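You operate a simulated robot arm through the tools that you are given. There is no shell and no other tool. Be economical: measure what you need, move in short steps, check, and stop when the job is done.

The job below is to be done with a simulated robot arm. You get a single attempt, and the scene is never put back.

JOB
Make off the cable at the terminal box.
Fine: tail pushed home, gland nut and terminal screw tight, screwdriver back.
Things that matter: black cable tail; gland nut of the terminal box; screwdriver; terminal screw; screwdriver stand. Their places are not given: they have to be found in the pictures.

The check looks at the end state, three seconds after you hand in, the way a careful person would. Anything else that was tipped, shoved, dropped, spilled or broken makes it a failure.

ROBOT AND FRAMES
A 6-joint arm with a two-finger parallel gripper, fixed in place. Base frame: the origin is at the foot of the arm, x ahead of it, y to its left, z up; the work surface is at about z = 90.6. Lengths are in cm, angles in degrees, forces in N, time in s.
With the tool pointing down near the work surface it reaches from about 24 to 62 cm from the base axis. Its first joint turns from -66.0 to 66.0 degrees. Payload 2.7 kg.
Tool frame: the origin (TCP) lies between the finger pads and is the grasp point; the fingertips stand 2.3 cm ahead of it; z points along the fingers, y is the line along which they close. The gripper opens to 9.4 cm. The fingers are 3.8 cm wide and 1 cm thick; the gripper's body (5.4 by 9.6 cm) begins 3.9 cm behind the TCP.
Orientation is that of the tool frame in the base frame, as [roll, pitch, yaw] about the fixed x, y, z axes, in that order (R = Rz(yaw) Ry(pitch) Rx(roll)). With the fingers straight down and closing along the base's y, the tool's x points along the base's -x, its y along +y and its z along -z.

CONTROLS
- The arm moves only by the tool step_arm. Its argument "commands" is text: rows parted by semicolons, each of 6 numbers parted by spaces: the shift along the tool's x, y, z in mm, then the turn, a rotation vector about the tool's x, y, z in degrees. In form: x y z rx ry rz; .... A call has 1 to 20 rows; each row is the pose to reach, as a shift and turn from the pose commanded when the call began, along the tool's axes at that moment. "fingers" is the finger opening in mm, from 0 to 94, set as the call begins (left out, the last holds). Each row takes 0.2 s and may step no farther than 5 cm and 8.6 degrees from the row before; otherwise, or with a gripper value out of range, the whole call is refused. Where a pose cannot be reached the arm comes as near as it can. A force on the tool above 70 N (or 10 N above the force at the start of the call, whichever is more), or a blocked arm, ends the call early, and 0.2 s more pass. The fingers move at their own pace (about 4.5 cm/s each) and stop on an object; they squeeze with about 31 N. The grip force told is the motor's: it shows also when the fingers shut on nothing. Time passes only in rows, and 0.2 s behind the last, so rows that repeat a pose let the fingers close. It gives the time, the measured TCP pose, the force on the tool (base axes), the opening and the grip force at its end, in the units of the frame above (readings bear some noise), and new pictures: "views" is both (left out), scene, wrist or none.
- Cameras (640 x 400 px; columns grow to the right, rows downward): "scene" is fixed at [8.76, -43.85, 144.09]; the picture's right is [0.69, -0.73, 0.00], its down [-0.24, -0.23, -0.94] and it looks along [0.69, 0.65, -0.33] (base axes); focal length 326 px, centre (320, 200). "wrist" rides on the gripper at [-3.9, 0, -4.4] in the tool frame; the picture's right is [0.00, -1.00, 0.00], its down [0.97, 0.00, -0.24] and it looks along [0.24, 0.00, 0.97] (tool axes); focal length 218 px, centre (320, 200).
- point_at(camera, pixels): there is no depth. For up to 12 entries [column, row, z] of the newest picture of that camera ("zoom" is the newest enlarged one), the place [x, y] in the base frame at which the ray of that pixel passes the height z, good to about 0.2 cm, but the place of the scene camera against the robot may be out by one fixed shift of up to 1.2 cm in any direction. No time passes.
- enlarge(camera, box): a new picture of the part [left, top, right, bottom] of that camera's present view, enlarged. No time passes.
- sign_off(): hands the job in; it is judged then, once.

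Go step by step. Measure first, check grasps and placings, and put right what went wrong. The budget is 80 turns and 120 pictures, counting those below and the enlarged ones. Unless the task says otherwise, let go and move clear before handing in, and close with one line.

The tools are called after "Emit:" as name(argument=value, ...) on one line, values as JSON. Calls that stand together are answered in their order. step_arm: Moves the arm, as the interface text tells. Its arguments: {"type":"object","properties":{"commands":{"type":"string"},"fingers":{"type":"number"},"views":{"type":"string","enum":["both","scene","wrist","none"]}},"required":["commands"]} The other tools are called the same way: point_at (camera, pixels) gives the place at which the rays of pixels pass given heights; enlarge (camera, box) takes an enlarged picture of a part of a camera's view; sign_off () hands the job in.

At the start:

```text
clock: 0.0
eef_pos: [35.77, -10.48, 129.84]
orientation: [-180.0, -0.1, 179.9]
ft_force: [0.1, 0.5, -0.5]
gripper_width: 9.42
gripper_force: 0.0
```

scene: 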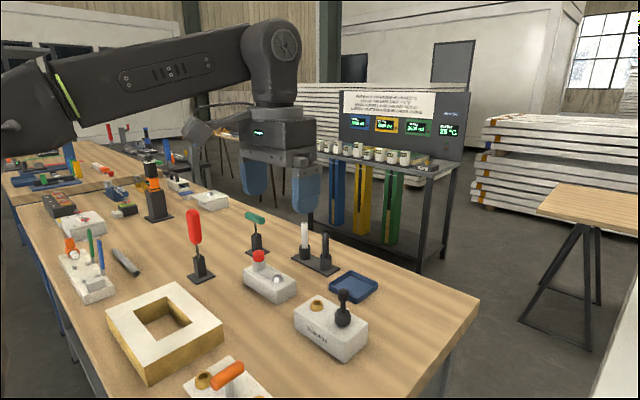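
wrist: 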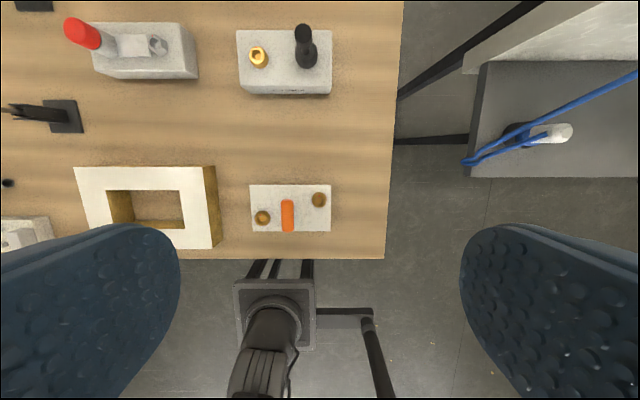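

The scene shows several boxes, handles and stands on the table. I'll enlarge the candidate regions to find the terminal box, cable tail and screwdriver.

Emit:
enlarge(camera="scene", box=[170, 200, 390, 400])

Emit:
enlarge(camera="scene", box=[0, 120, 240, 310])

Emit:
enlarge(camera="wrist", box=[220, 0, 350, 100])

```text
2.00 times, centred on (280, 300) of scene
```

zoom: 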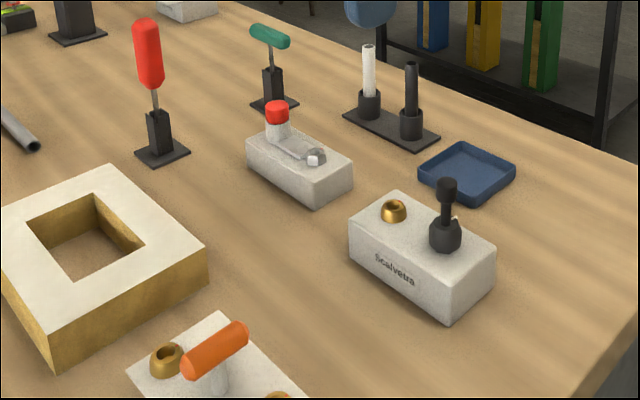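

```text
2.11 times, centred on (120, 215) of scene
```

zoom: 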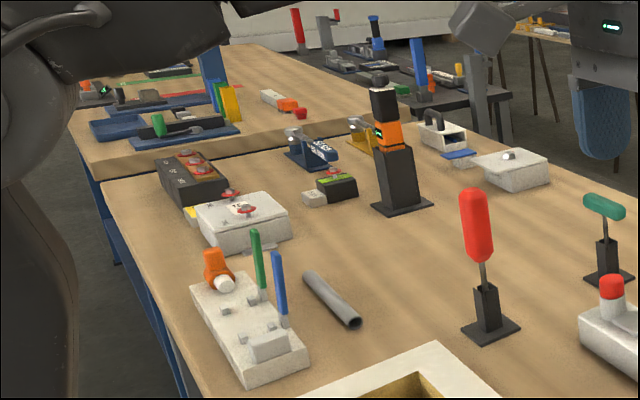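

```text
4.00 times, centred on (285, 50) of wrist
```

zoom: 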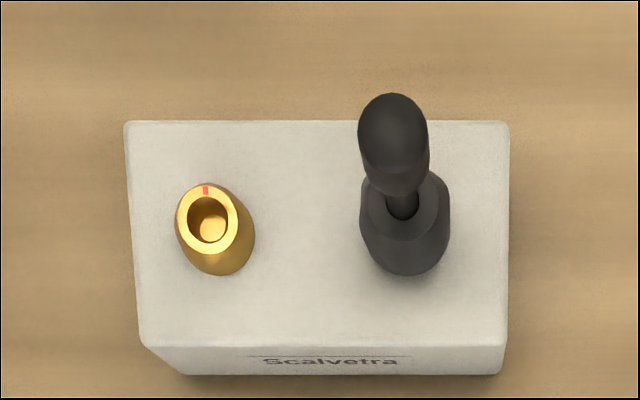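

The Scalvetra box (wrist 285,60) has a brass fitting and a black post; a rack with white and black rods is a candidate for the tails. I'll locate these and zoom closer.

Emit:
point_at(camera="wrist", pixels=[[258, 58, 96], [306, 60, 96], [157, 46, 96], [85, 30, 98], [60, 115, 90.6], [290, 210, 93], [318, 198, 93], [262, 217, 93]])

Emit:
point_at(camera="scene", pixels=[[305, 262, 90.6], [325, 268, 90.6], [352, 290, 90.6], [200, 277, 90.6], [257, 250, 90.6], [270, 290, 90.6], [330, 350, 90.6], [158, 215, 90.6], [205, 200, 94], [215, 380, 93]])

Emit:
enlarge(camera="scene", box=[225, 200, 385, 300])

```text
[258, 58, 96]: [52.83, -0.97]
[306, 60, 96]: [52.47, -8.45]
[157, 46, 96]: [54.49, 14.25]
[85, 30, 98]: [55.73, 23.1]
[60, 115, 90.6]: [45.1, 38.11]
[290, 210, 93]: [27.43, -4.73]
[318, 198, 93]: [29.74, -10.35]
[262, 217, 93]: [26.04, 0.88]
```

```text
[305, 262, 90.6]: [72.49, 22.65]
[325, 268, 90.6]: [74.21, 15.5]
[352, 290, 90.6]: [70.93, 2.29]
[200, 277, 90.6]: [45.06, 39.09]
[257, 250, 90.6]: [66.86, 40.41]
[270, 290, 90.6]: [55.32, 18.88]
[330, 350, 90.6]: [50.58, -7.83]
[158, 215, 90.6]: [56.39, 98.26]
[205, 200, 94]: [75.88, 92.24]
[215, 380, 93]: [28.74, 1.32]
```

```text
4.00 times, centred on (305, 250) of scene
```

zoom: 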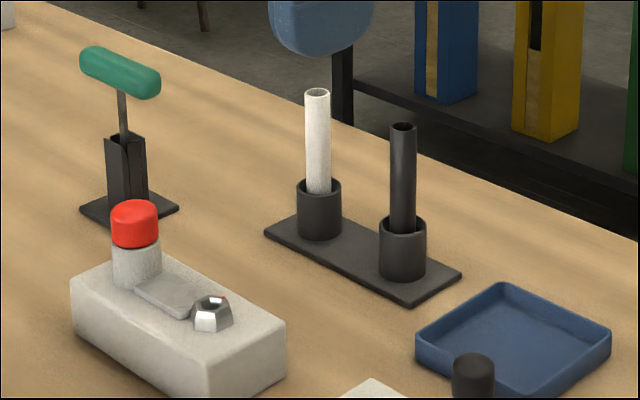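

Reach limits leave the Scalvetra box (~52,-5) and the red screwdriver (~45,38.5). I'll go closer over the box for a good view.

Emit:
step_arm(commands="-30 0 30 0 0 0; -60 20 70 0 0 0; -90 40 110 0 0 0; -105 50 150 0 0 0;-105 50 150 0 0 0")

```text
refused: row 2 steps farther than a row can; nothing moved
```

Emit:
step_arm(commands="-25 10 35 0 0 0; -50 20 70 0 0 0; -75 35 105 0 0 0; -90 50 140 0 0 0;-90 50 140 0 0 0")

```text
clock: 1.2
eef_pos: [44.86, -5.62, 115.83]
orientation: [180.0, 0.0, -179.9]
ft_force: [0.6, 0.5, -0.1]
gripper_width: 9.42
gripper_force: 0.2
```

scene: 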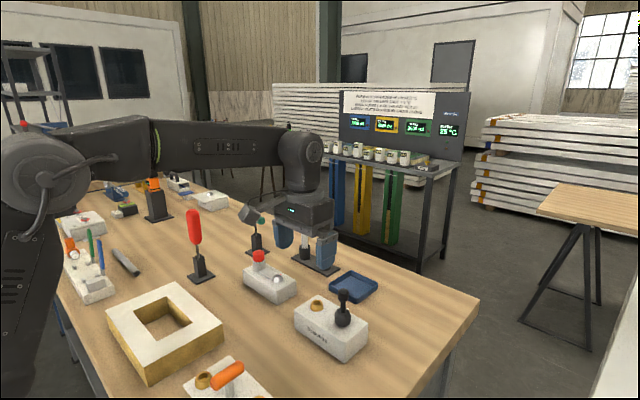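
wrist: 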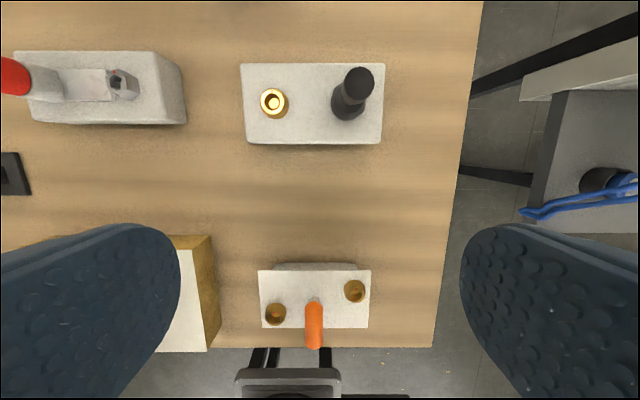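

Emit:
enlarge(camera="wrist", box=[232, 50, 392, 150])

Emit:
enlarge(camera="wrist", box=[250, 260, 378, 340])

Emit:
enlarge(camera="scene", box=[286, 280, 382, 370])

Emit:
enlarge(camera="scene", box=[170, 200, 250, 290])

Emit:
point_at(camera="wrist", pixels=[[274, 104, 96], [360, 80, 98], [347, 108, 95], [350, 97, 96]])

```text
4.00 times, centred on (312, 100) of wrist
```

zoom: 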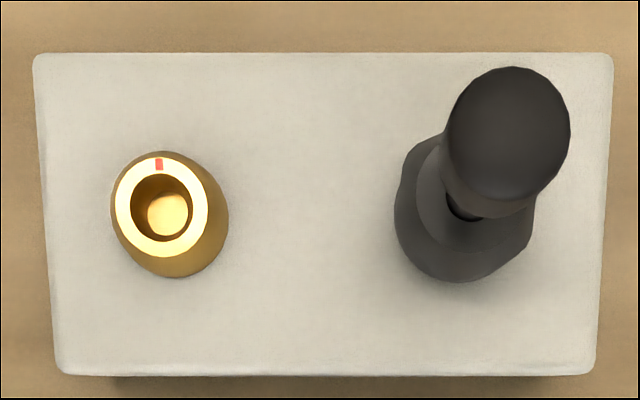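

```text
5.00 times, centred on (314, 300) of wrist
```

zoom: 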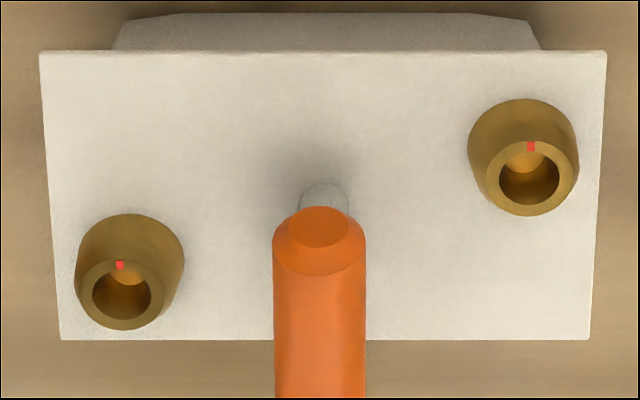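

```text
4.44 times, centred on (334, 325) of scene
```

zoom: 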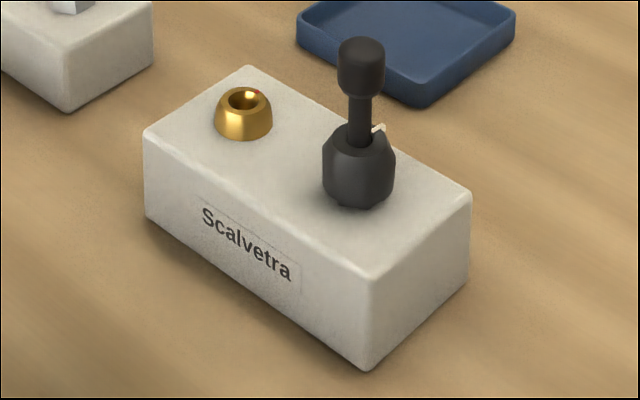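

```text
4.44 times, centred on (210, 245) of scene
```

zoom: 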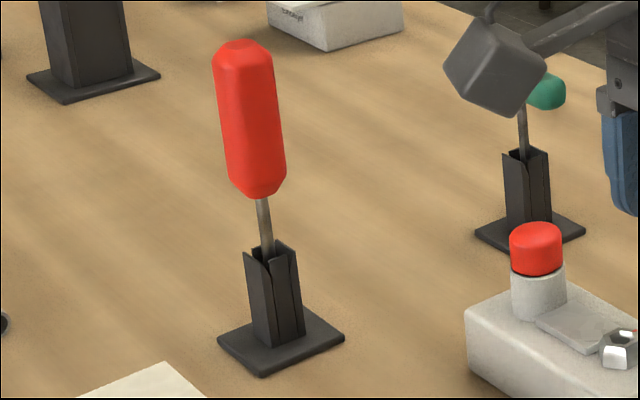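

```text
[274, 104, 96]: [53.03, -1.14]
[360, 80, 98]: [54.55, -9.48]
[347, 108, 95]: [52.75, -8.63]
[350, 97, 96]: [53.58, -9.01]
```

The Scalvetra box is the terminal box: brass terminal screw with red mark (~53,-1, top ~97), black gland nut with black tail and cap (~53.5,-8.4, cap top ~103). I'll move straight above the tail for a close look.

Emit:
step_arm(commands="-40 -15 0 0 0 0; -84 -28 20 0 0 0; -84 -28 35 0 0 0;-84 -28 35 0 0 0", views="wrist")

Emit:
enlarge(camera="wrist", box=[200, 80, 440, 280])

```text
clock: 2.2
eef_pos: [53.31, -8.49, 112.29]
orientation: [180.0, 0.0, -180.0]
ft_force: [-0.3, -0.1, 0.2]
gripper_width: 9.4
gripper_force: 0.0
```

wrist: 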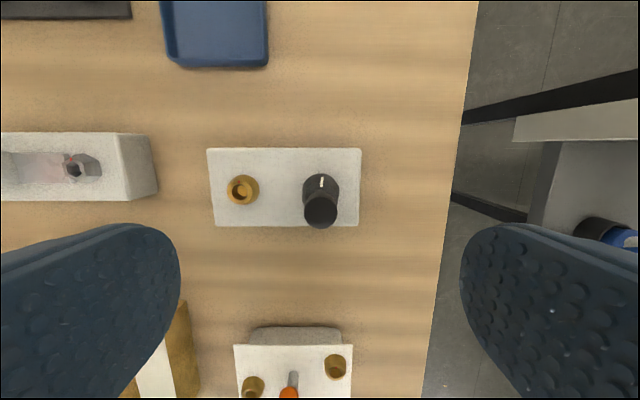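

```text
2.00 times, centred on (320, 180) of wrist
```

zoom: 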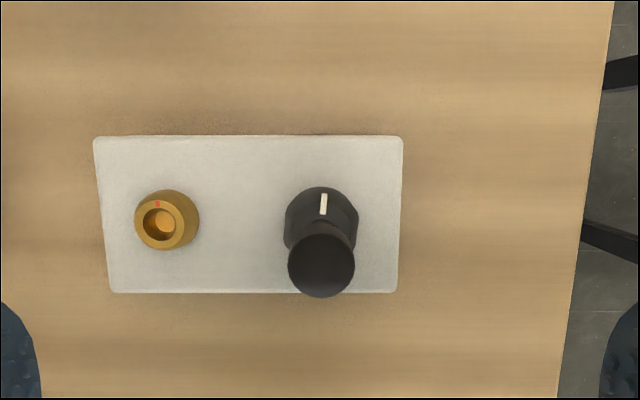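

Triangulated: cap top (53.3,-8.45,~104), box top ~95.1, screw (53.1,-0.83, top ~96.5). I'll close the fingers and come down just onto the cap.

Emit:
step_arm(commands="0 0 0 0 0 0;0 0 0 0 0 0;0 0 0 0 0 0;0 0 0 0 0 0;0 0 0 0 0 0;0 0 20 0 0 0; 0 0 45 0 0 0;0 0 52 0 0 0;0 0 56 0 0 0;0 0 60 0 0 0", fingers=0, views="scene")

Emit:
enlarge(camera="scene", box=[270, 220, 398, 370])

```text
clock: 4.4
eef_pos: [53.18, -8.37, 106.23]
orientation: [180.0, 0.0, 180.0]
ft_force: [-0.7, 0.4, 0.0]
gripper_width: 0.0
gripper_force: 31.0
```

scene: 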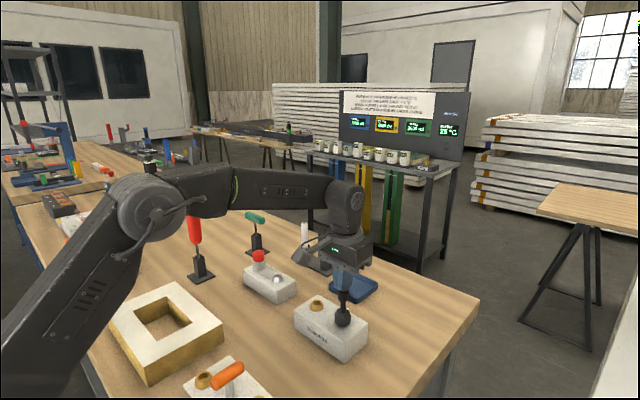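

```text
2.67 times, centred on (334, 295) of scene
```

zoom: 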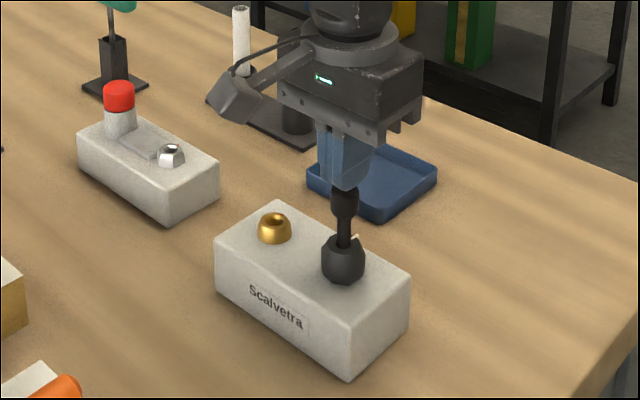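

Fingers are right at the cap top, no force yet. I'll press in small steps.

Emit:
step_arm(commands="0 0 2 0 0 0;0 0 4 0 0 0;0 0 6 0 0 0;0 0 8 0 0 0;0 0 8 0 0 0", views="none")

```text
clock: 5.6
eef_pos: [53.17, -8.32, 105.5]
orientation: [-180.0, 0.0, 180.0]
ft_force: [0.0, 0.1, 2.7]
gripper_width: 0.01
gripper_force: 30.7
```

Emit:
step_arm(commands="0 0 2 0 0 0;0 0 4 0 0 0;0 0 6 0 0 0;0 0 8 0 0 0;0 0 8 0 0 0", views="scene")

Emit:
enlarge(camera="scene", box=[290, 240, 386, 350])

```text
clock: 6.8
eef_pos: [53.23, -8.44, 104.66]
orientation: [-180.0, 0.0, 179.8]
ft_force: [1.0, 1.2, 2.5]
gripper_width: 0.01
gripper_force: 31.0
```

scene: 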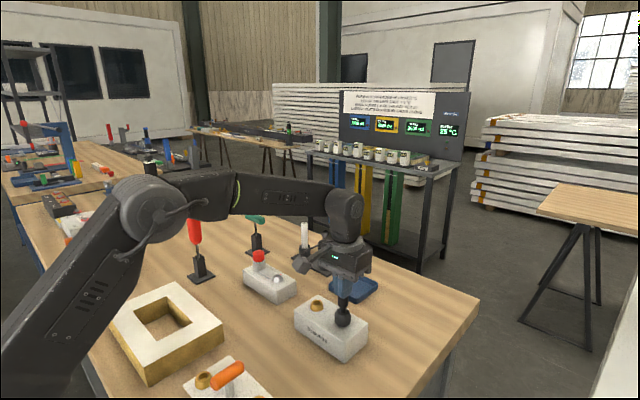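

```text
3.64 times, centred on (338, 295) of scene
```

zoom: 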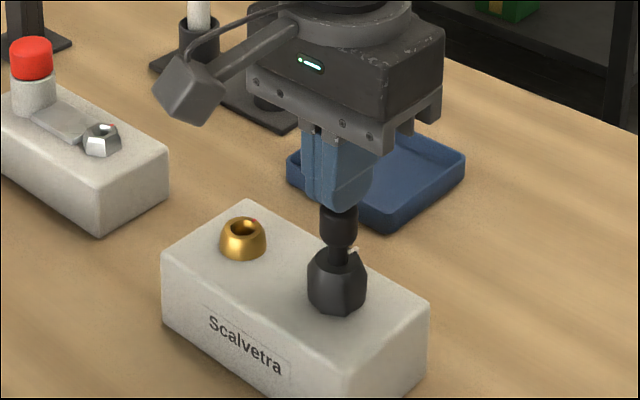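

The tail is sliding in (cap nearer the nut, force only ~2.5 N). I keep pressing.

Emit:
step_arm(commands="0 0 2 0 0 0;0 0 4 0 0 0;0 0 6 0 0 0;0 0 8 0 0 0;0 0 8 0 0 0", views="none")

```text
clock: 8.0
eef_pos: [53.11, -8.4, 103.9]
orientation: [180.0, -0.1, -179.9]
ft_force: [0.4, -1.1, 1.4]
gripper_width: 0.0
gripper_force: 30.5
```

Emit:
step_arm(commands="0 0 2 0 0 0;0 0 4 0 0 0;0 0 6 0 0 0;0 0 8 0 0 0;0 0 8 0 0 0", views="scene")

Emit:
enlarge(camera="scene", box=[290, 240, 386, 350])

```text
clock: 9.2
eef_pos: [53.09, -8.34, 103.84]
orientation: [-179.9, 0.5, -179.9]
ft_force: [-18.2, 6.0, 44.4]
gripper_width: 0.0
gripper_force: 31.0
```

scene: 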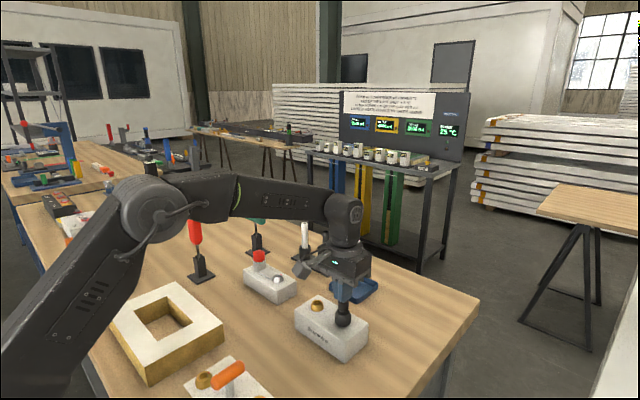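

```text
3.64 times, centred on (338, 295) of scene
```

zoom: 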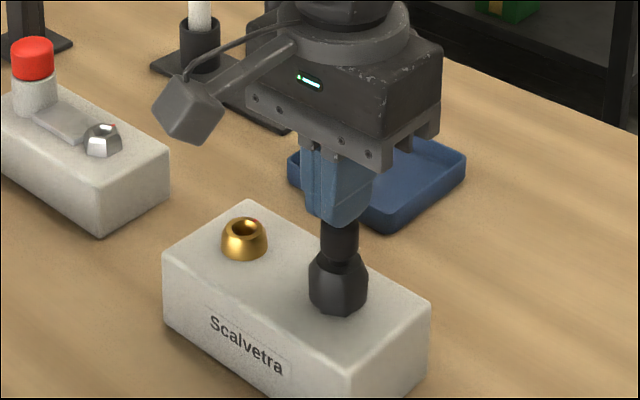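

The push hit a firm stop (44 N at TCP z 103.84): tail home. I'll back off, open, and view the gland nut from above.

Emit:
step_arm(commands="0 0 -8 0 0 0;0 0 -40 0 0 0; 0 0 -80 0 0 0;0 0 -80 0 0 0", views="wrist")

Emit:
enlarge(camera="wrist", box=[200, 100, 360, 200])

Emit:
enlarge(camera="scene", box=[290, 280, 370, 370])

```text
clock: 10.2
eef_pos: [53.09, -8.27, 111.4]
orientation: [179.9, -0.1, -180.0]
ft_force: [-1.0, -0.1, -0.3]
gripper_width: 0.02
gripper_force: 31.0
```

wrist: 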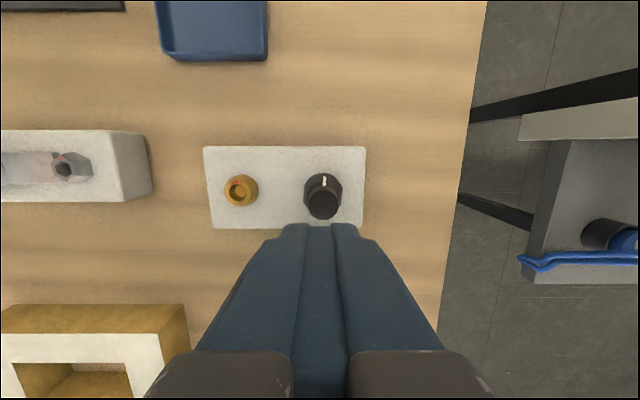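

```text
4.00 times, centred on (280, 150) of wrist
```

zoom: 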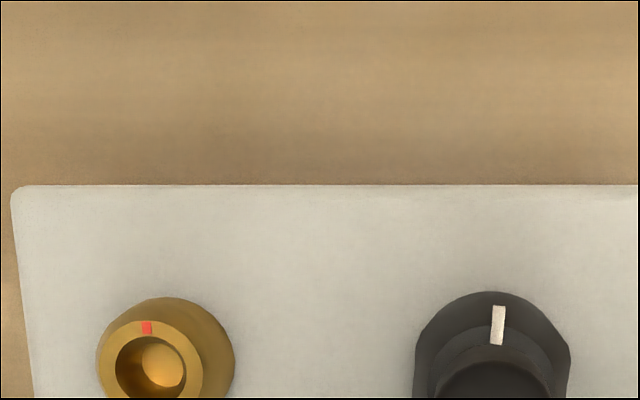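

```text
4.44 times, centred on (330, 325) of scene
```

zoom: 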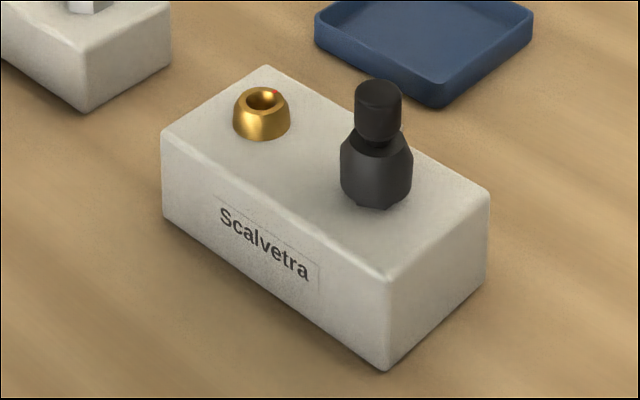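

Tail cap now sits on the nut. I'll pre-rotate -60°, open to 60 mm, and go down around the gland nut (fingertips to ~96.5).

Emit:
step_arm(commands="0 0 0 0 0 -8.5;0 0 0 0 0 -17;0 0 0 0 0 -25.5;0 0 0 0 0 -34;0 0 0 0 0 -42.5;0 0 0 0 0 -51;0 -1 0 0 0 -60;0 -1 40 0 0 -60;0 -1 80 0 0 -60;0 -1 110 0 0 -60;0 -1 126 0 0 -60;0 -1 126 0 0 -60", fingers=60, views="both")

Emit:
enlarge(camera="scene", box=[290, 260, 386, 370])

```text
refused: row 7 steps farther than a row can; nothing moved
```

```text
3.64 times, centred on (338, 315) of scene
```

zoom: 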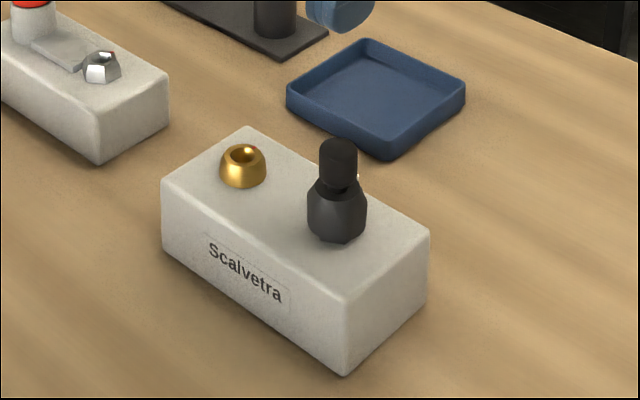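

Emit:
step_arm(commands="0 0 0 0 0 -8.5;0 0 0 0 0 -17;0 0 0 0 0 -25.5;0 0 0 0 0 -34;0 0 0 0 0 -42.5;0 0 0 0 0 -51;0 -1 0 0 0 -59.5;0 -1 0 0 0 -60;0 -1 40 0 0 -60;0 -1 80 0 0 -60;0 -1 110 0 0 -60;0 -1 126 0 0 -60;0 -1 126 0 0 -60", fingers=60, views="both")

Emit:
enlarge(camera="scene", box=[290, 260, 386, 370])

```text
clock: 13.0
eef_pos: [53.04, -8.45, 98.49]
orientation: [-180.0, 0.0, -120.1]
ft_force: [-0.3, 0.1, 0.8]
gripper_width: 6.01
gripper_force: 0.0
```

scene: 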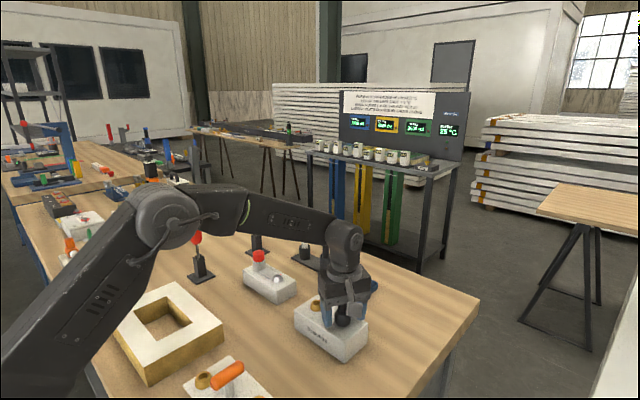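
wrist: 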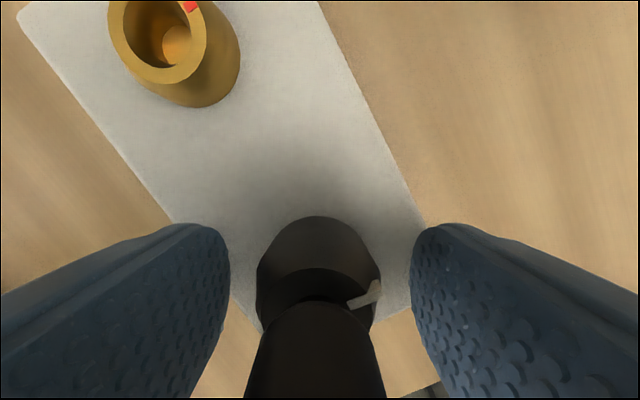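

```text
3.64 times, centred on (338, 315) of scene
```

zoom: 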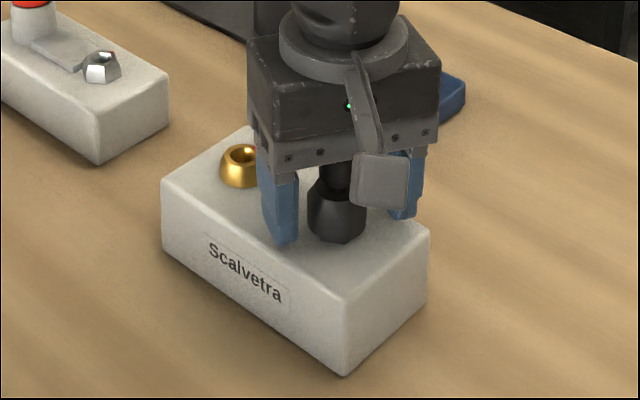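

Fingers straddle the nut centrally (nut at wrist 318,260), above the box top. Closing on the nut.

Emit:
step_arm(commands="0 0 0 0 0 0;0 0 0 0 0 0;0 0 0 0 0 0;0 0 0 0 0 0", fingers=0, views="wrist")

```text
clock: 14.0
eef_pos: [52.97, -8.49, 98.41]
orientation: [180.0, 0.0, -119.9]
ft_force: [-9.5, 4.1, 0.5]
gripper_width: 3.45
gripper_force: 44.7
```

wrist: 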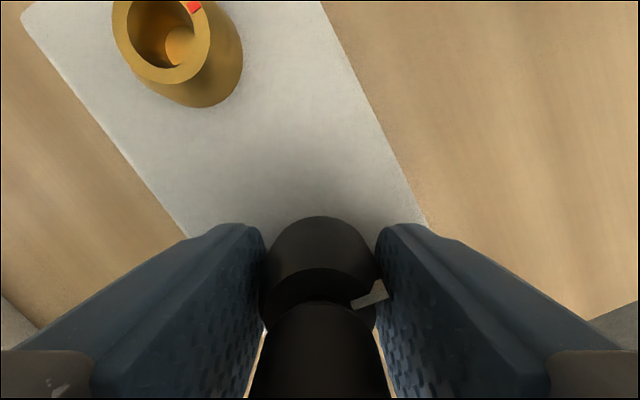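

Grip on the nut is 3.45 cm wide. Turning clockwise (tool +rz) by 85°.

Emit:
step_arm(commands="0 0.5 0 0 0 8.5;0 0.5 0 0 0 17;0 0.5 0 0 0 25.5;0 0.5 0 0 0 34;0 0.5 0 0 0 42.5;0 0.5 0 0 0 51;0 0 0 0 0 59.5;0 0 0 0 0 68;0 0 0 0 0 76.5;0 0 0 0 0 85;0 0 0 0 0 85", views="wrist")

```text
clock: 16.4
eef_pos: [52.95, -8.52, 98.4]
orientation: [-179.9, -0.3, 154.9]
ft_force: [-20.0, -9.2, -11.9]
gripper_width: 3.47
gripper_force: 45.5
```

wrist: 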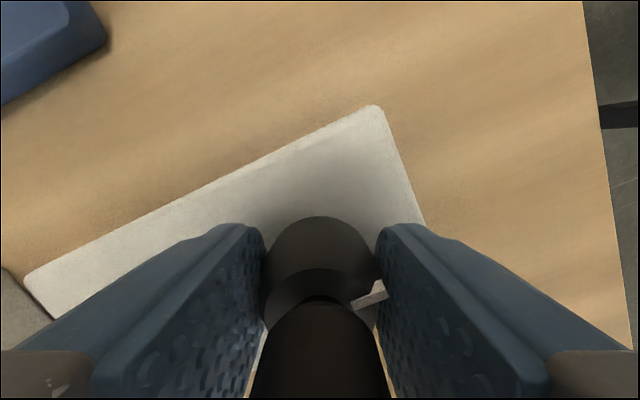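

The nut turned with the gripper (white mark stayed at the same place by the right finger). Slight side/down load, so I shift a little to relieve and keep turning.

Emit:
step_arm(commands="0.6 -0.5 0.8 0 0 0;0.6 -0.5 1 0 0 8.5;0.6 -0.5 1 0 0 17;0.6 -0.5 1 0 0 25.5;0.6 -0.5 1 0 0 34;0.6 -0.5 1 0 0 42.5;0.6 -0.5 1 0 0 51;0.6 -0.5 1 0 0 59.5;0.6 -0.5 1 0 0 59.5", views="wrist")

```text
clock: 18.4
eef_pos: [53.03, -8.37, 98.48]
orientation: [179.9, 0.0, 95.3]
ft_force: [-18.7, -6.7, -0.2]
gripper_width: 3.38
gripper_force: 45.3
```

wrist: 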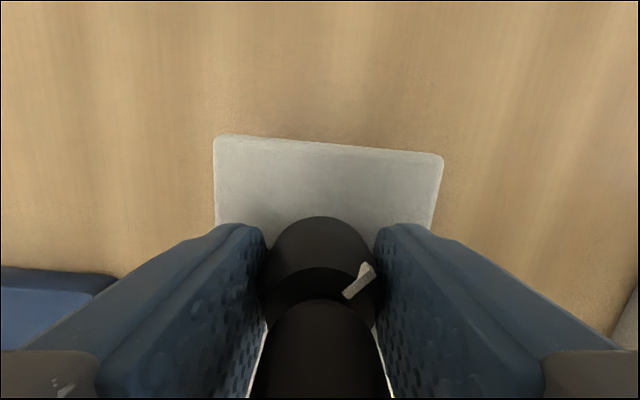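

The white mark lagged behind the gripper (now wrist 360,280, turned ccw relative to the fingers): the nut came to a stop. I'll verify: open, see the nut, regrip and nudge.

Emit:
step_arm(commands="0 0 0 0 0 0;0 0 0 0 0 0;0 0 0 0 0 0", fingers=60, views="wrist")

Emit:
enlarge(camera="wrist", box=[240, 200, 400, 300])

```text
clock: 19.2
eef_pos: [53.08, -8.45, 98.4]
orientation: [179.9, 0.1, 95.6]
ft_force: [-0.5, 0.1, 0.1]
gripper_width: 6.0
gripper_force: 0.1
```

wrist: 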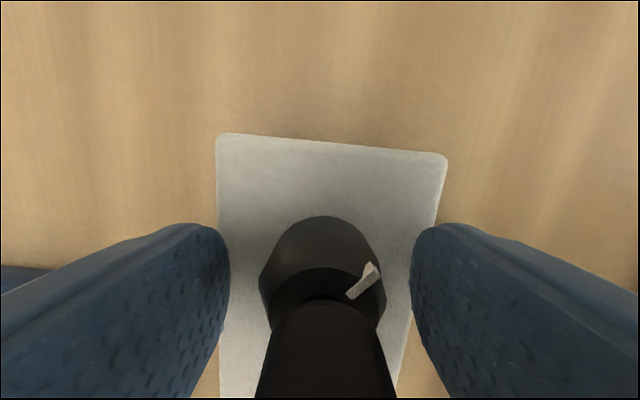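

```text
4.00 times, centred on (320, 250) of wrist
```

zoom: 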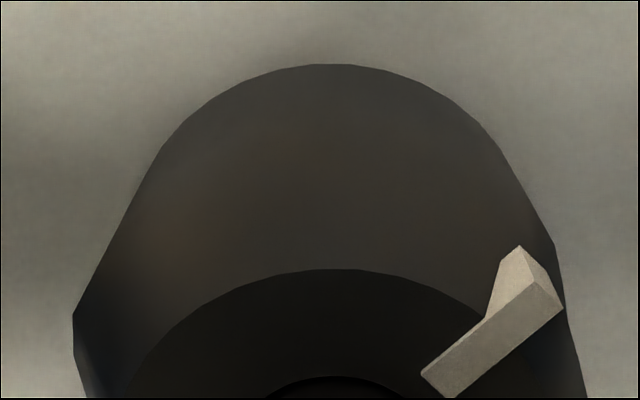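

Mark now lags by ~15–20°. I'll back the gripper 20°, regrip and turn 30° to test whether the nut is at its stop.

Emit:
step_arm(commands="0 0 0 0 0 -8.5;0 0 0 0 0 -17;0 0 0 0 0 -20;0 0 0 0 0 -20", fingers=60, views="none")

Emit:
step_arm(commands="0 0 0 0 0 0;0 0 0 0 0 0;0 0 0 0 0 0;0 0 0 0 0 0", fingers=0, views="wrist")

Emit:
step_arm(commands="0 0 0 0 0 5;0 0 0 0 0 10;0 0 0 0 0 15;0 0 0 0 0 20;0 0 0 0 0 25;0 0 0 0 0 30;0 0 0 0 0 30", fingers=0, views="wrist")

```text
clock: 20.2
eef_pos: [53.09, -8.54, 98.41]
orientation: [-179.9, -0.1, 115.5]
ft_force: [-0.4, 0.9, -0.2]
gripper_width: 5.99
gripper_force: 0.2
```

```text
clock: 21.2
eef_pos: [53.09, -8.44, 98.37]
orientation: [-179.9, 0.0, 115.5]
ft_force: [-8.2, -3.3, 2.1]
gripper_width: 3.48
gripper_force: 44.7
```

wrist: 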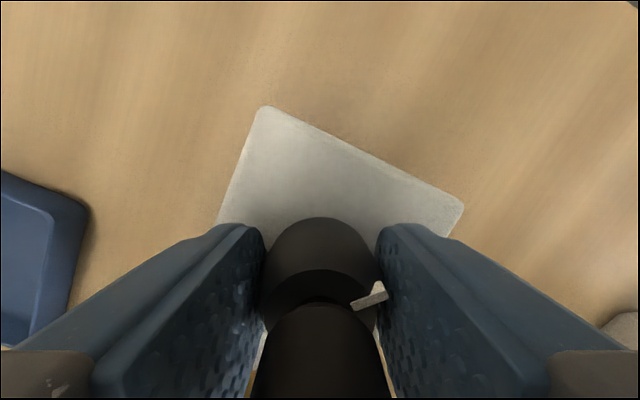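

```text
clock: 22.8
eef_pos: [53.02, -8.5, 98.46]
orientation: [-180.0, -0.1, 85.3]
ft_force: [-9.6, -1.5, -4.5]
gripper_width: 3.43
gripper_force: 45.1
```

wrist: 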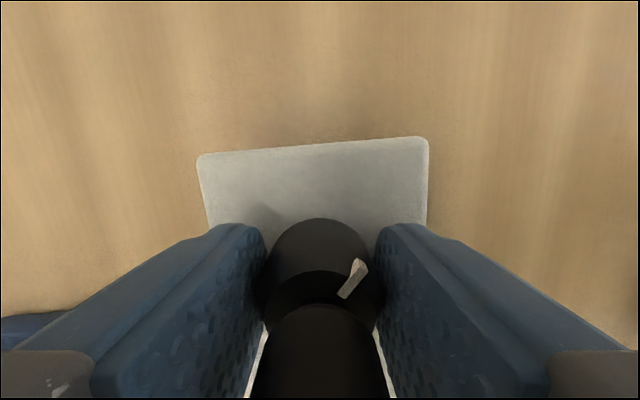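

The nut stayed while the grip slipped ~25°: gland nut is tight. Opening, rising and rotating back; then toward the screwdriver.

Emit:
step_arm(commands="0 0 0 0 0 0;0 0 0 0 0 0;0 0 0 0 0 0;0 0 -30 0 0 0;0 0 -70 0 0 0;0 0 -110 0 0 0;0 0 -150 0 0 -8;0 0 -180 0 0 -16;0 0 -180 0 0 -24;0 0 -180 0 0 -32;0 0 -180 0 0 -40;0 0 -180 0 0 -48;0 0 -180 0 0 -56;0 0 -180 0 0 -64;0 0 -180 0 0 -72;0 0 -180 0 0 -80;0 0 -180 0 0 -88;0 0 -180 0 0 -94.7;0 0 -180 0 0 -94.7", fingers=60, views="both")

Emit:
enlarge(camera="wrist", box=[200, 100, 400, 240])

```text
clock: 26.8
eef_pos: [52.94, -8.56, 116.43]
orientation: [180.0, 0.1, -179.7]
ft_force: [-0.2, 0.1, -0.1]
gripper_width: 6.0
gripper_force: 0.0
```

scene: 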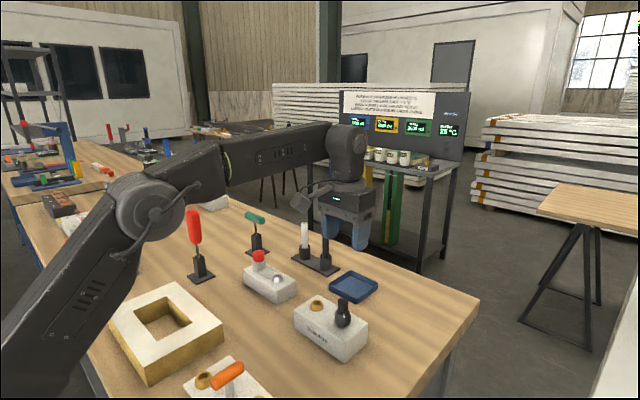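
wrist: 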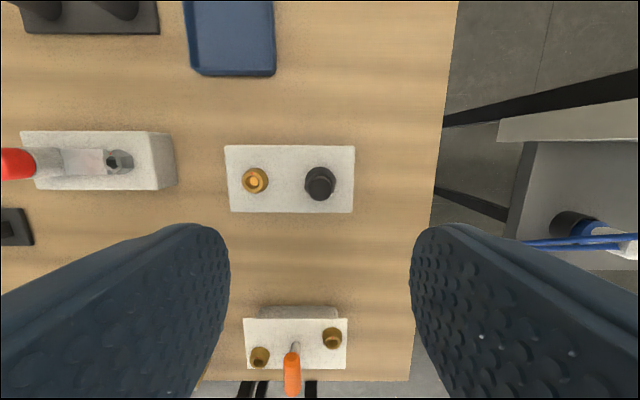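

```text
2.86 times, centred on (300, 170) of wrist
```

zoom: 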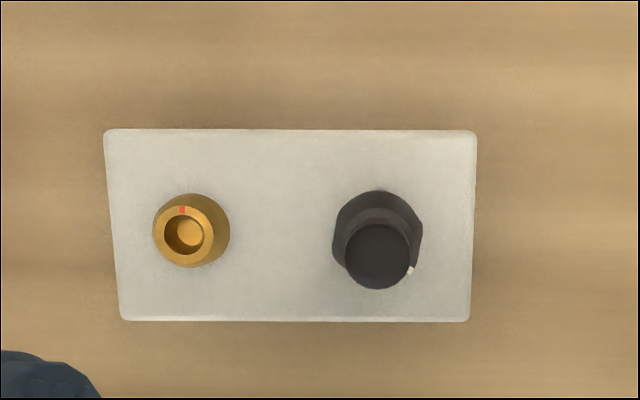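

The nut mark went from 12 to ~4 o'clock (zoom 410,270). Now moving high over the red screwdriver (~45,38.5) to look from above.

Emit:
step_arm(commands="8 30 -35 0 0 0;16 65 -70 0 0 0;26 100 -100 0 0 0;36 145 -110 0 0 0;46 190 -110 0 0 0;56 235 -110 0 0 0;66 280 -110 0 0 0;76 325 -110 0 0 0;86 370 -110 0 0 0;96 415 -110 0 0 0;106 460 -110 0 0 0;108 470 -110 0 0 0;108 470 -110 0 0 0", fingers=60, views="both")

```text
refused: row 2 steps farther than a row can; nothing moved
```

Emit:
step_arm(commands="8 30 -35 0 0 0;16 60 -70 0 0 0;26 95 -100 0 0 0;36 135 -110 0 0 0;46 180 -110 0 0 0;56 225 -110 0 0 0;66 270 -110 0 0 0;76 315 -110 0 0 0;86 360 -110 0 0 0;96 405 -110 0 0 0;106 450 -110 0 0 0;108 470 -110 0 0 0;108 470 -110 0 0 0", fingers=60, views="both")

```text
clock: 29.6
eef_pos: [39.69, 34.54, 124.62]
orientation: [-180.0, 0.1, -179.8]
ft_force: [0.7, 0.0, 0.8]
gripper_width: 6.01
gripper_force: 0.1
out of reach, approached as far as the arm can: row 8, 9, 10, 11, 12, 13
```

scene: 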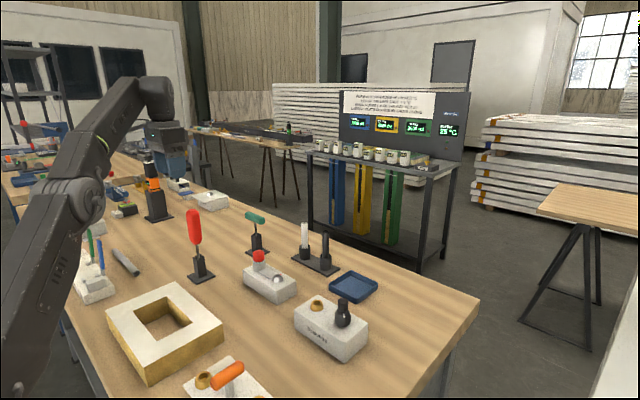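
wrist: 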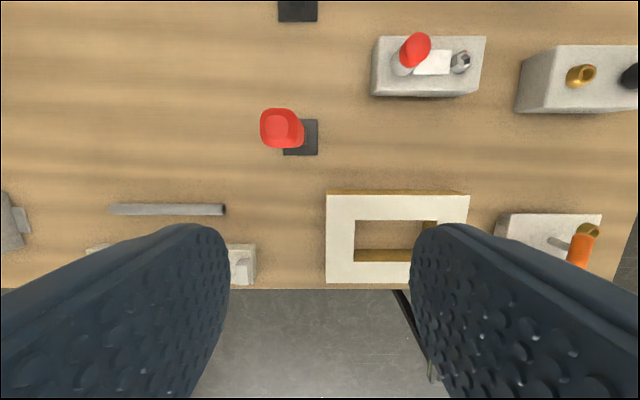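

The handle top triangulates to (44.9,37.8,~112), stand at (45.1,37.8); a vertical tool is near the reach limit there, so I'll tilt the tool outward 15° in the radial plane. First back inward and turn the yaw to see how commands resolve.

Emit:
step_arm(commands="30 -10 0 0 0 0;60 -20 0 0 0 0;60 -20 0 0 0 -8;60 -20 0 0 0 -16;60 -20 0 0 0 -24;60 -20 0 0 0 -32;60 -20 0 0 0 -40;60 -20 0 0 0 -40", views="none")

```text
clock: 31.4
eef_pos: [33.83, 32.5, 124.74]
orientation: [180.0, 0.0, -139.6]
ft_force: [1.1, 0.3, -0.5]
gripper_width: 6.01
gripper_force: 0.2
```

Commands resolve from the clamped pose. Now tilt -15° about tool y and move above the handle at z≈120.

Emit:
step_arm(commands="-20 -5 0 0 -8 0;-50 -13 10 0 -15 0;-85 -22 30 0 -15 0;-119 -32 47 0 -15 0;-119 -32 47 0 -15 0", views="both")

```text
clock: 32.6
eef_pos: [44.95, 37.56, 119.99]
orientation: [-180.0, 15.0, -139.8]
ft_force: [0.1, 1.2, 0.3]
gripper_width: 6.01
gripper_force: 0.1
```

scene: 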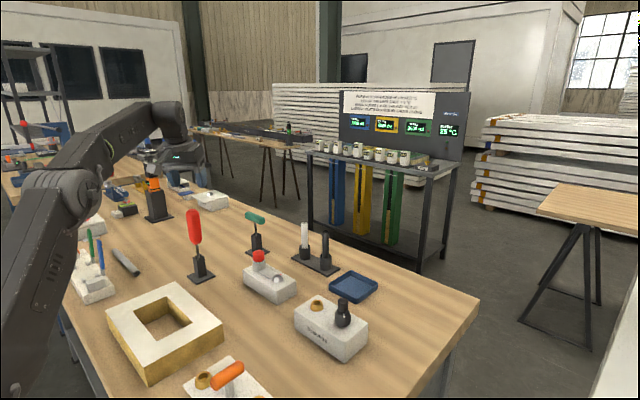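
wrist: 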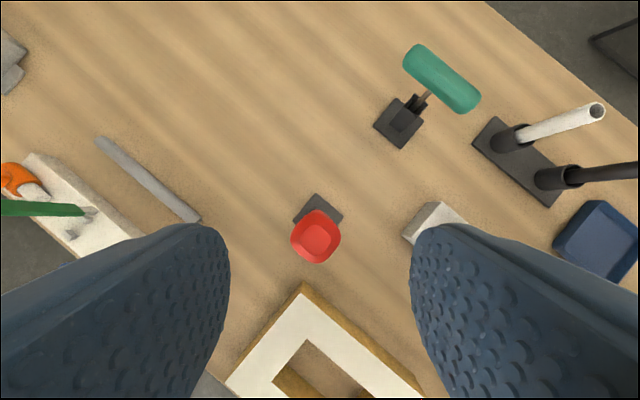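

Refined handle position: top (45.05,38.0,~110.5). Descending vertically to TCP z≈107.5 with the fingers straddling.

Emit:
step_arm(commands="-3.5 2.7 1 0 0 0;6 2.7 36 0 0 0;15 2.7 70 0 0 0;22 2.7 97 0 0 0;29 2.7 121.7 0 0 0;29 2.7 121.7 0 0 0", views="both")

Emit:
enlarge(camera="scene", box=[130, 160, 258, 290])

```text
clock: 34.0
eef_pos: [45.05, 38.13, 107.48]
orientation: [180.0, 15.1, -139.8]
ft_force: [-0.2, 0.2, 0.2]
gripper_width: 6.0
gripper_force: 0.2
```

scene: 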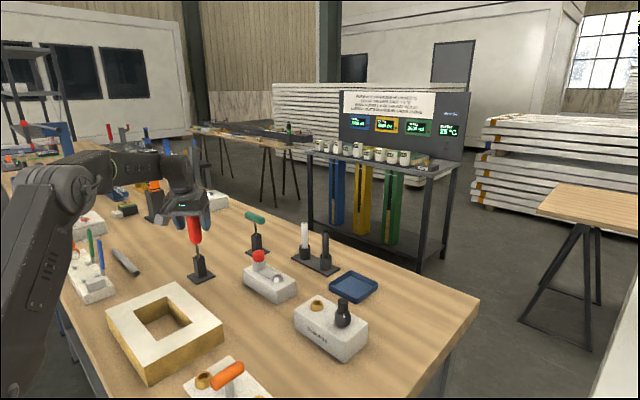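
wrist: 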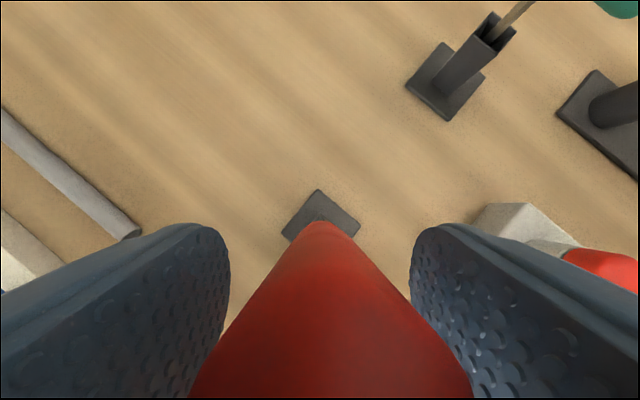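

```text
3.08 times, centred on (194, 225) of scene
```

zoom: 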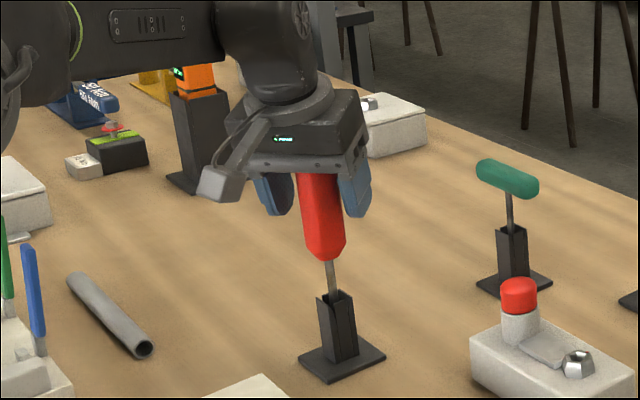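

Handle is between the fingers, slightly right of centre (192–472 → 332). Shift 1.5 mm and close.

Emit:
step_arm(commands="0 -1.5 0 0 0 0;0 -1.5 0 0 0 0;0 -1.5 0 0 0 0;0 -1.5 0 0 0 0;0 -1.5 0 0 0 0", fingers=0, views="both")

Emit:
enlarge(camera="scene", box=[150, 180, 246, 290])

```text
clock: 35.2
eef_pos: [44.99, 37.97, 107.5]
orientation: [-179.9, 15.0, -139.8]
ft_force: [0.3, -0.2, -0.1]
gripper_width: 3.49
gripper_force: 30.9
```

scene: 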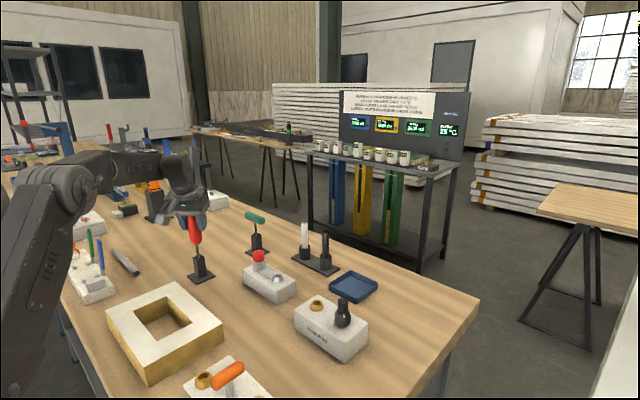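
wrist: 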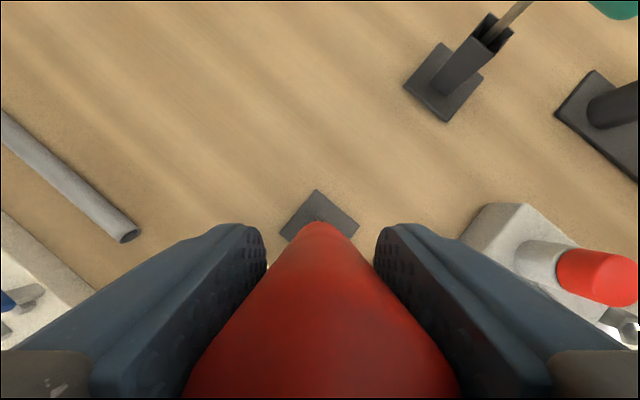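

```text
3.64 times, centred on (198, 235) of scene
```

zoom: 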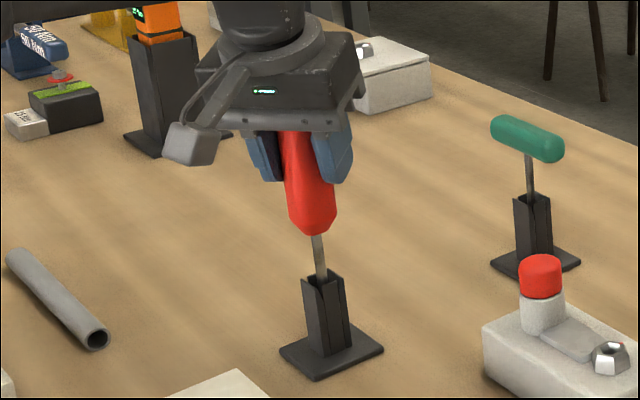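

Gripped (3.49 cm). Lifting straight up 85 mm.

Emit:
step_arm(commands="-2.6 0 -9.7 0 0 0;-7.8 0 -29 0 0 0;-13 0 -48.3 0 0 0;-18 0 -67.6 0 0 0;-22 0 -82.1 0 0 0;-22 0 -82.1 0 0 0", views="both")

Emit:
enlarge(camera="scene", box=[150, 140, 246, 290])

```text
clock: 36.6
eef_pos: [45.22, 37.78, 116.17]
orientation: [-180.0, 15.0, -139.9]
ft_force: [0.9, -0.3, -1.4]
gripper_width: 3.5
gripper_force: 31.1
```

scene: 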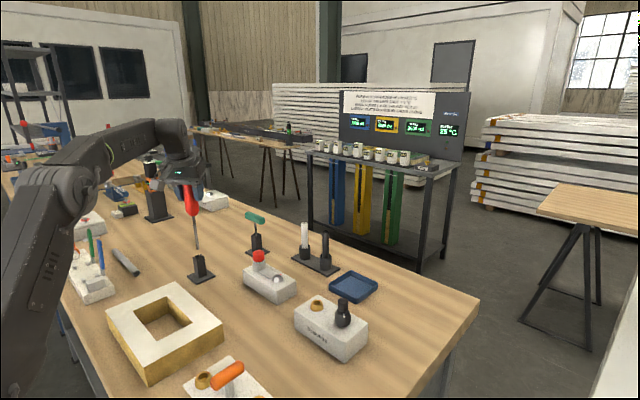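
wrist: 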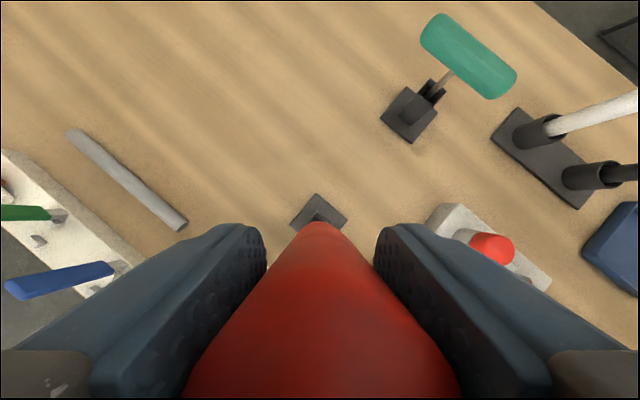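

```text
2.67 times, centred on (198, 215) of scene
```

zoom: 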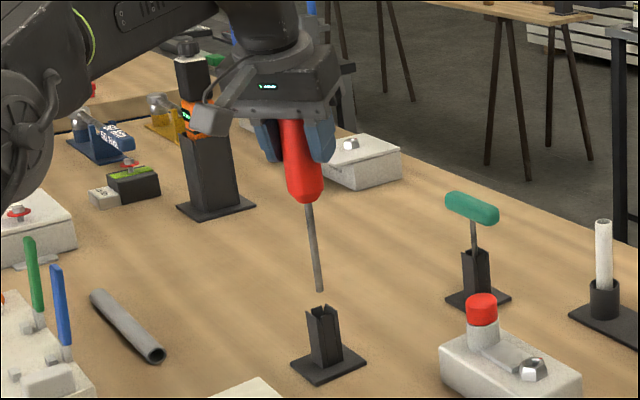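

Driver is free of the stand, vertical, with tip ~15.2 cm below the TCP. Carrying it inward and over to above the terminal screw (53.1,-0.8) at z≈121, keeping it vertical.

Emit:
step_arm(commands="25 -9 -24 0 0 0;50 -18 -47 0 0 0;74 -27 -71 0 0 0;96 -58 -77 -0.65 0 -2.4;118 -89 -83 -1.3 0 -4.8;140 -120 -88.5 -1.95 0 -7.2;162.5 -151 -94 -2.6 0 -9.65;185 -182 -100.5 -3.25 0 -12.1;207 -213 -106 -3.9 0 -14.5;229 -244 -112 -4.5 0 -16.9;251 -275 -118 -5.18 0 -19.3;224 -299 -111 -5.18 0 -19.3;197 -323 -103 -5.18 0 -19.3;169.4 -347 -96 -5.18 0 -19.3;169.4 -347 -96 -5.18 0 -19.3", views="both")

Emit:
enlarge(camera="scene", box=[270, 200, 398, 370])

```text
clock: 39.8
eef_pos: [53.34, -0.73, 120.97]
orientation: [180.0, 15.0, -119.9]
ft_force: [-0.5, -0.4, -0.7]
gripper_width: 3.49
gripper_force: 31.1
```

scene: 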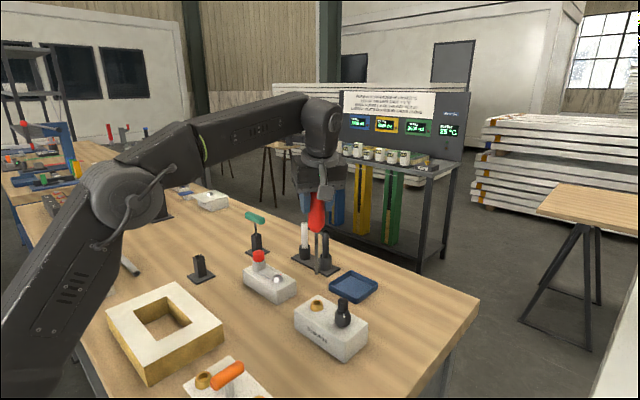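
wrist: 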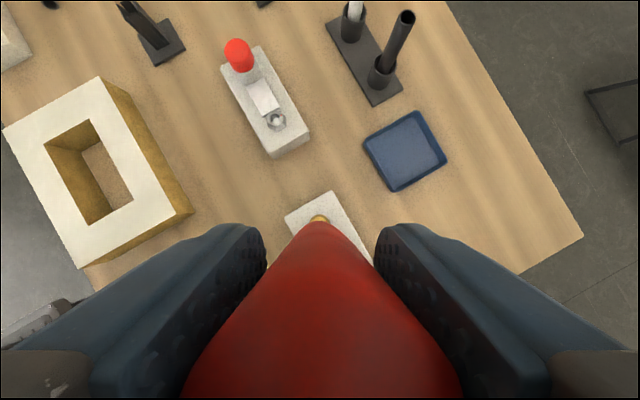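

```text
2.35 times, centred on (334, 285) of scene
```

zoom: 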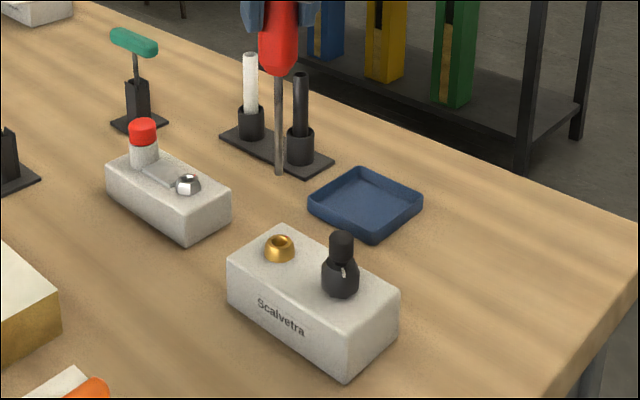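

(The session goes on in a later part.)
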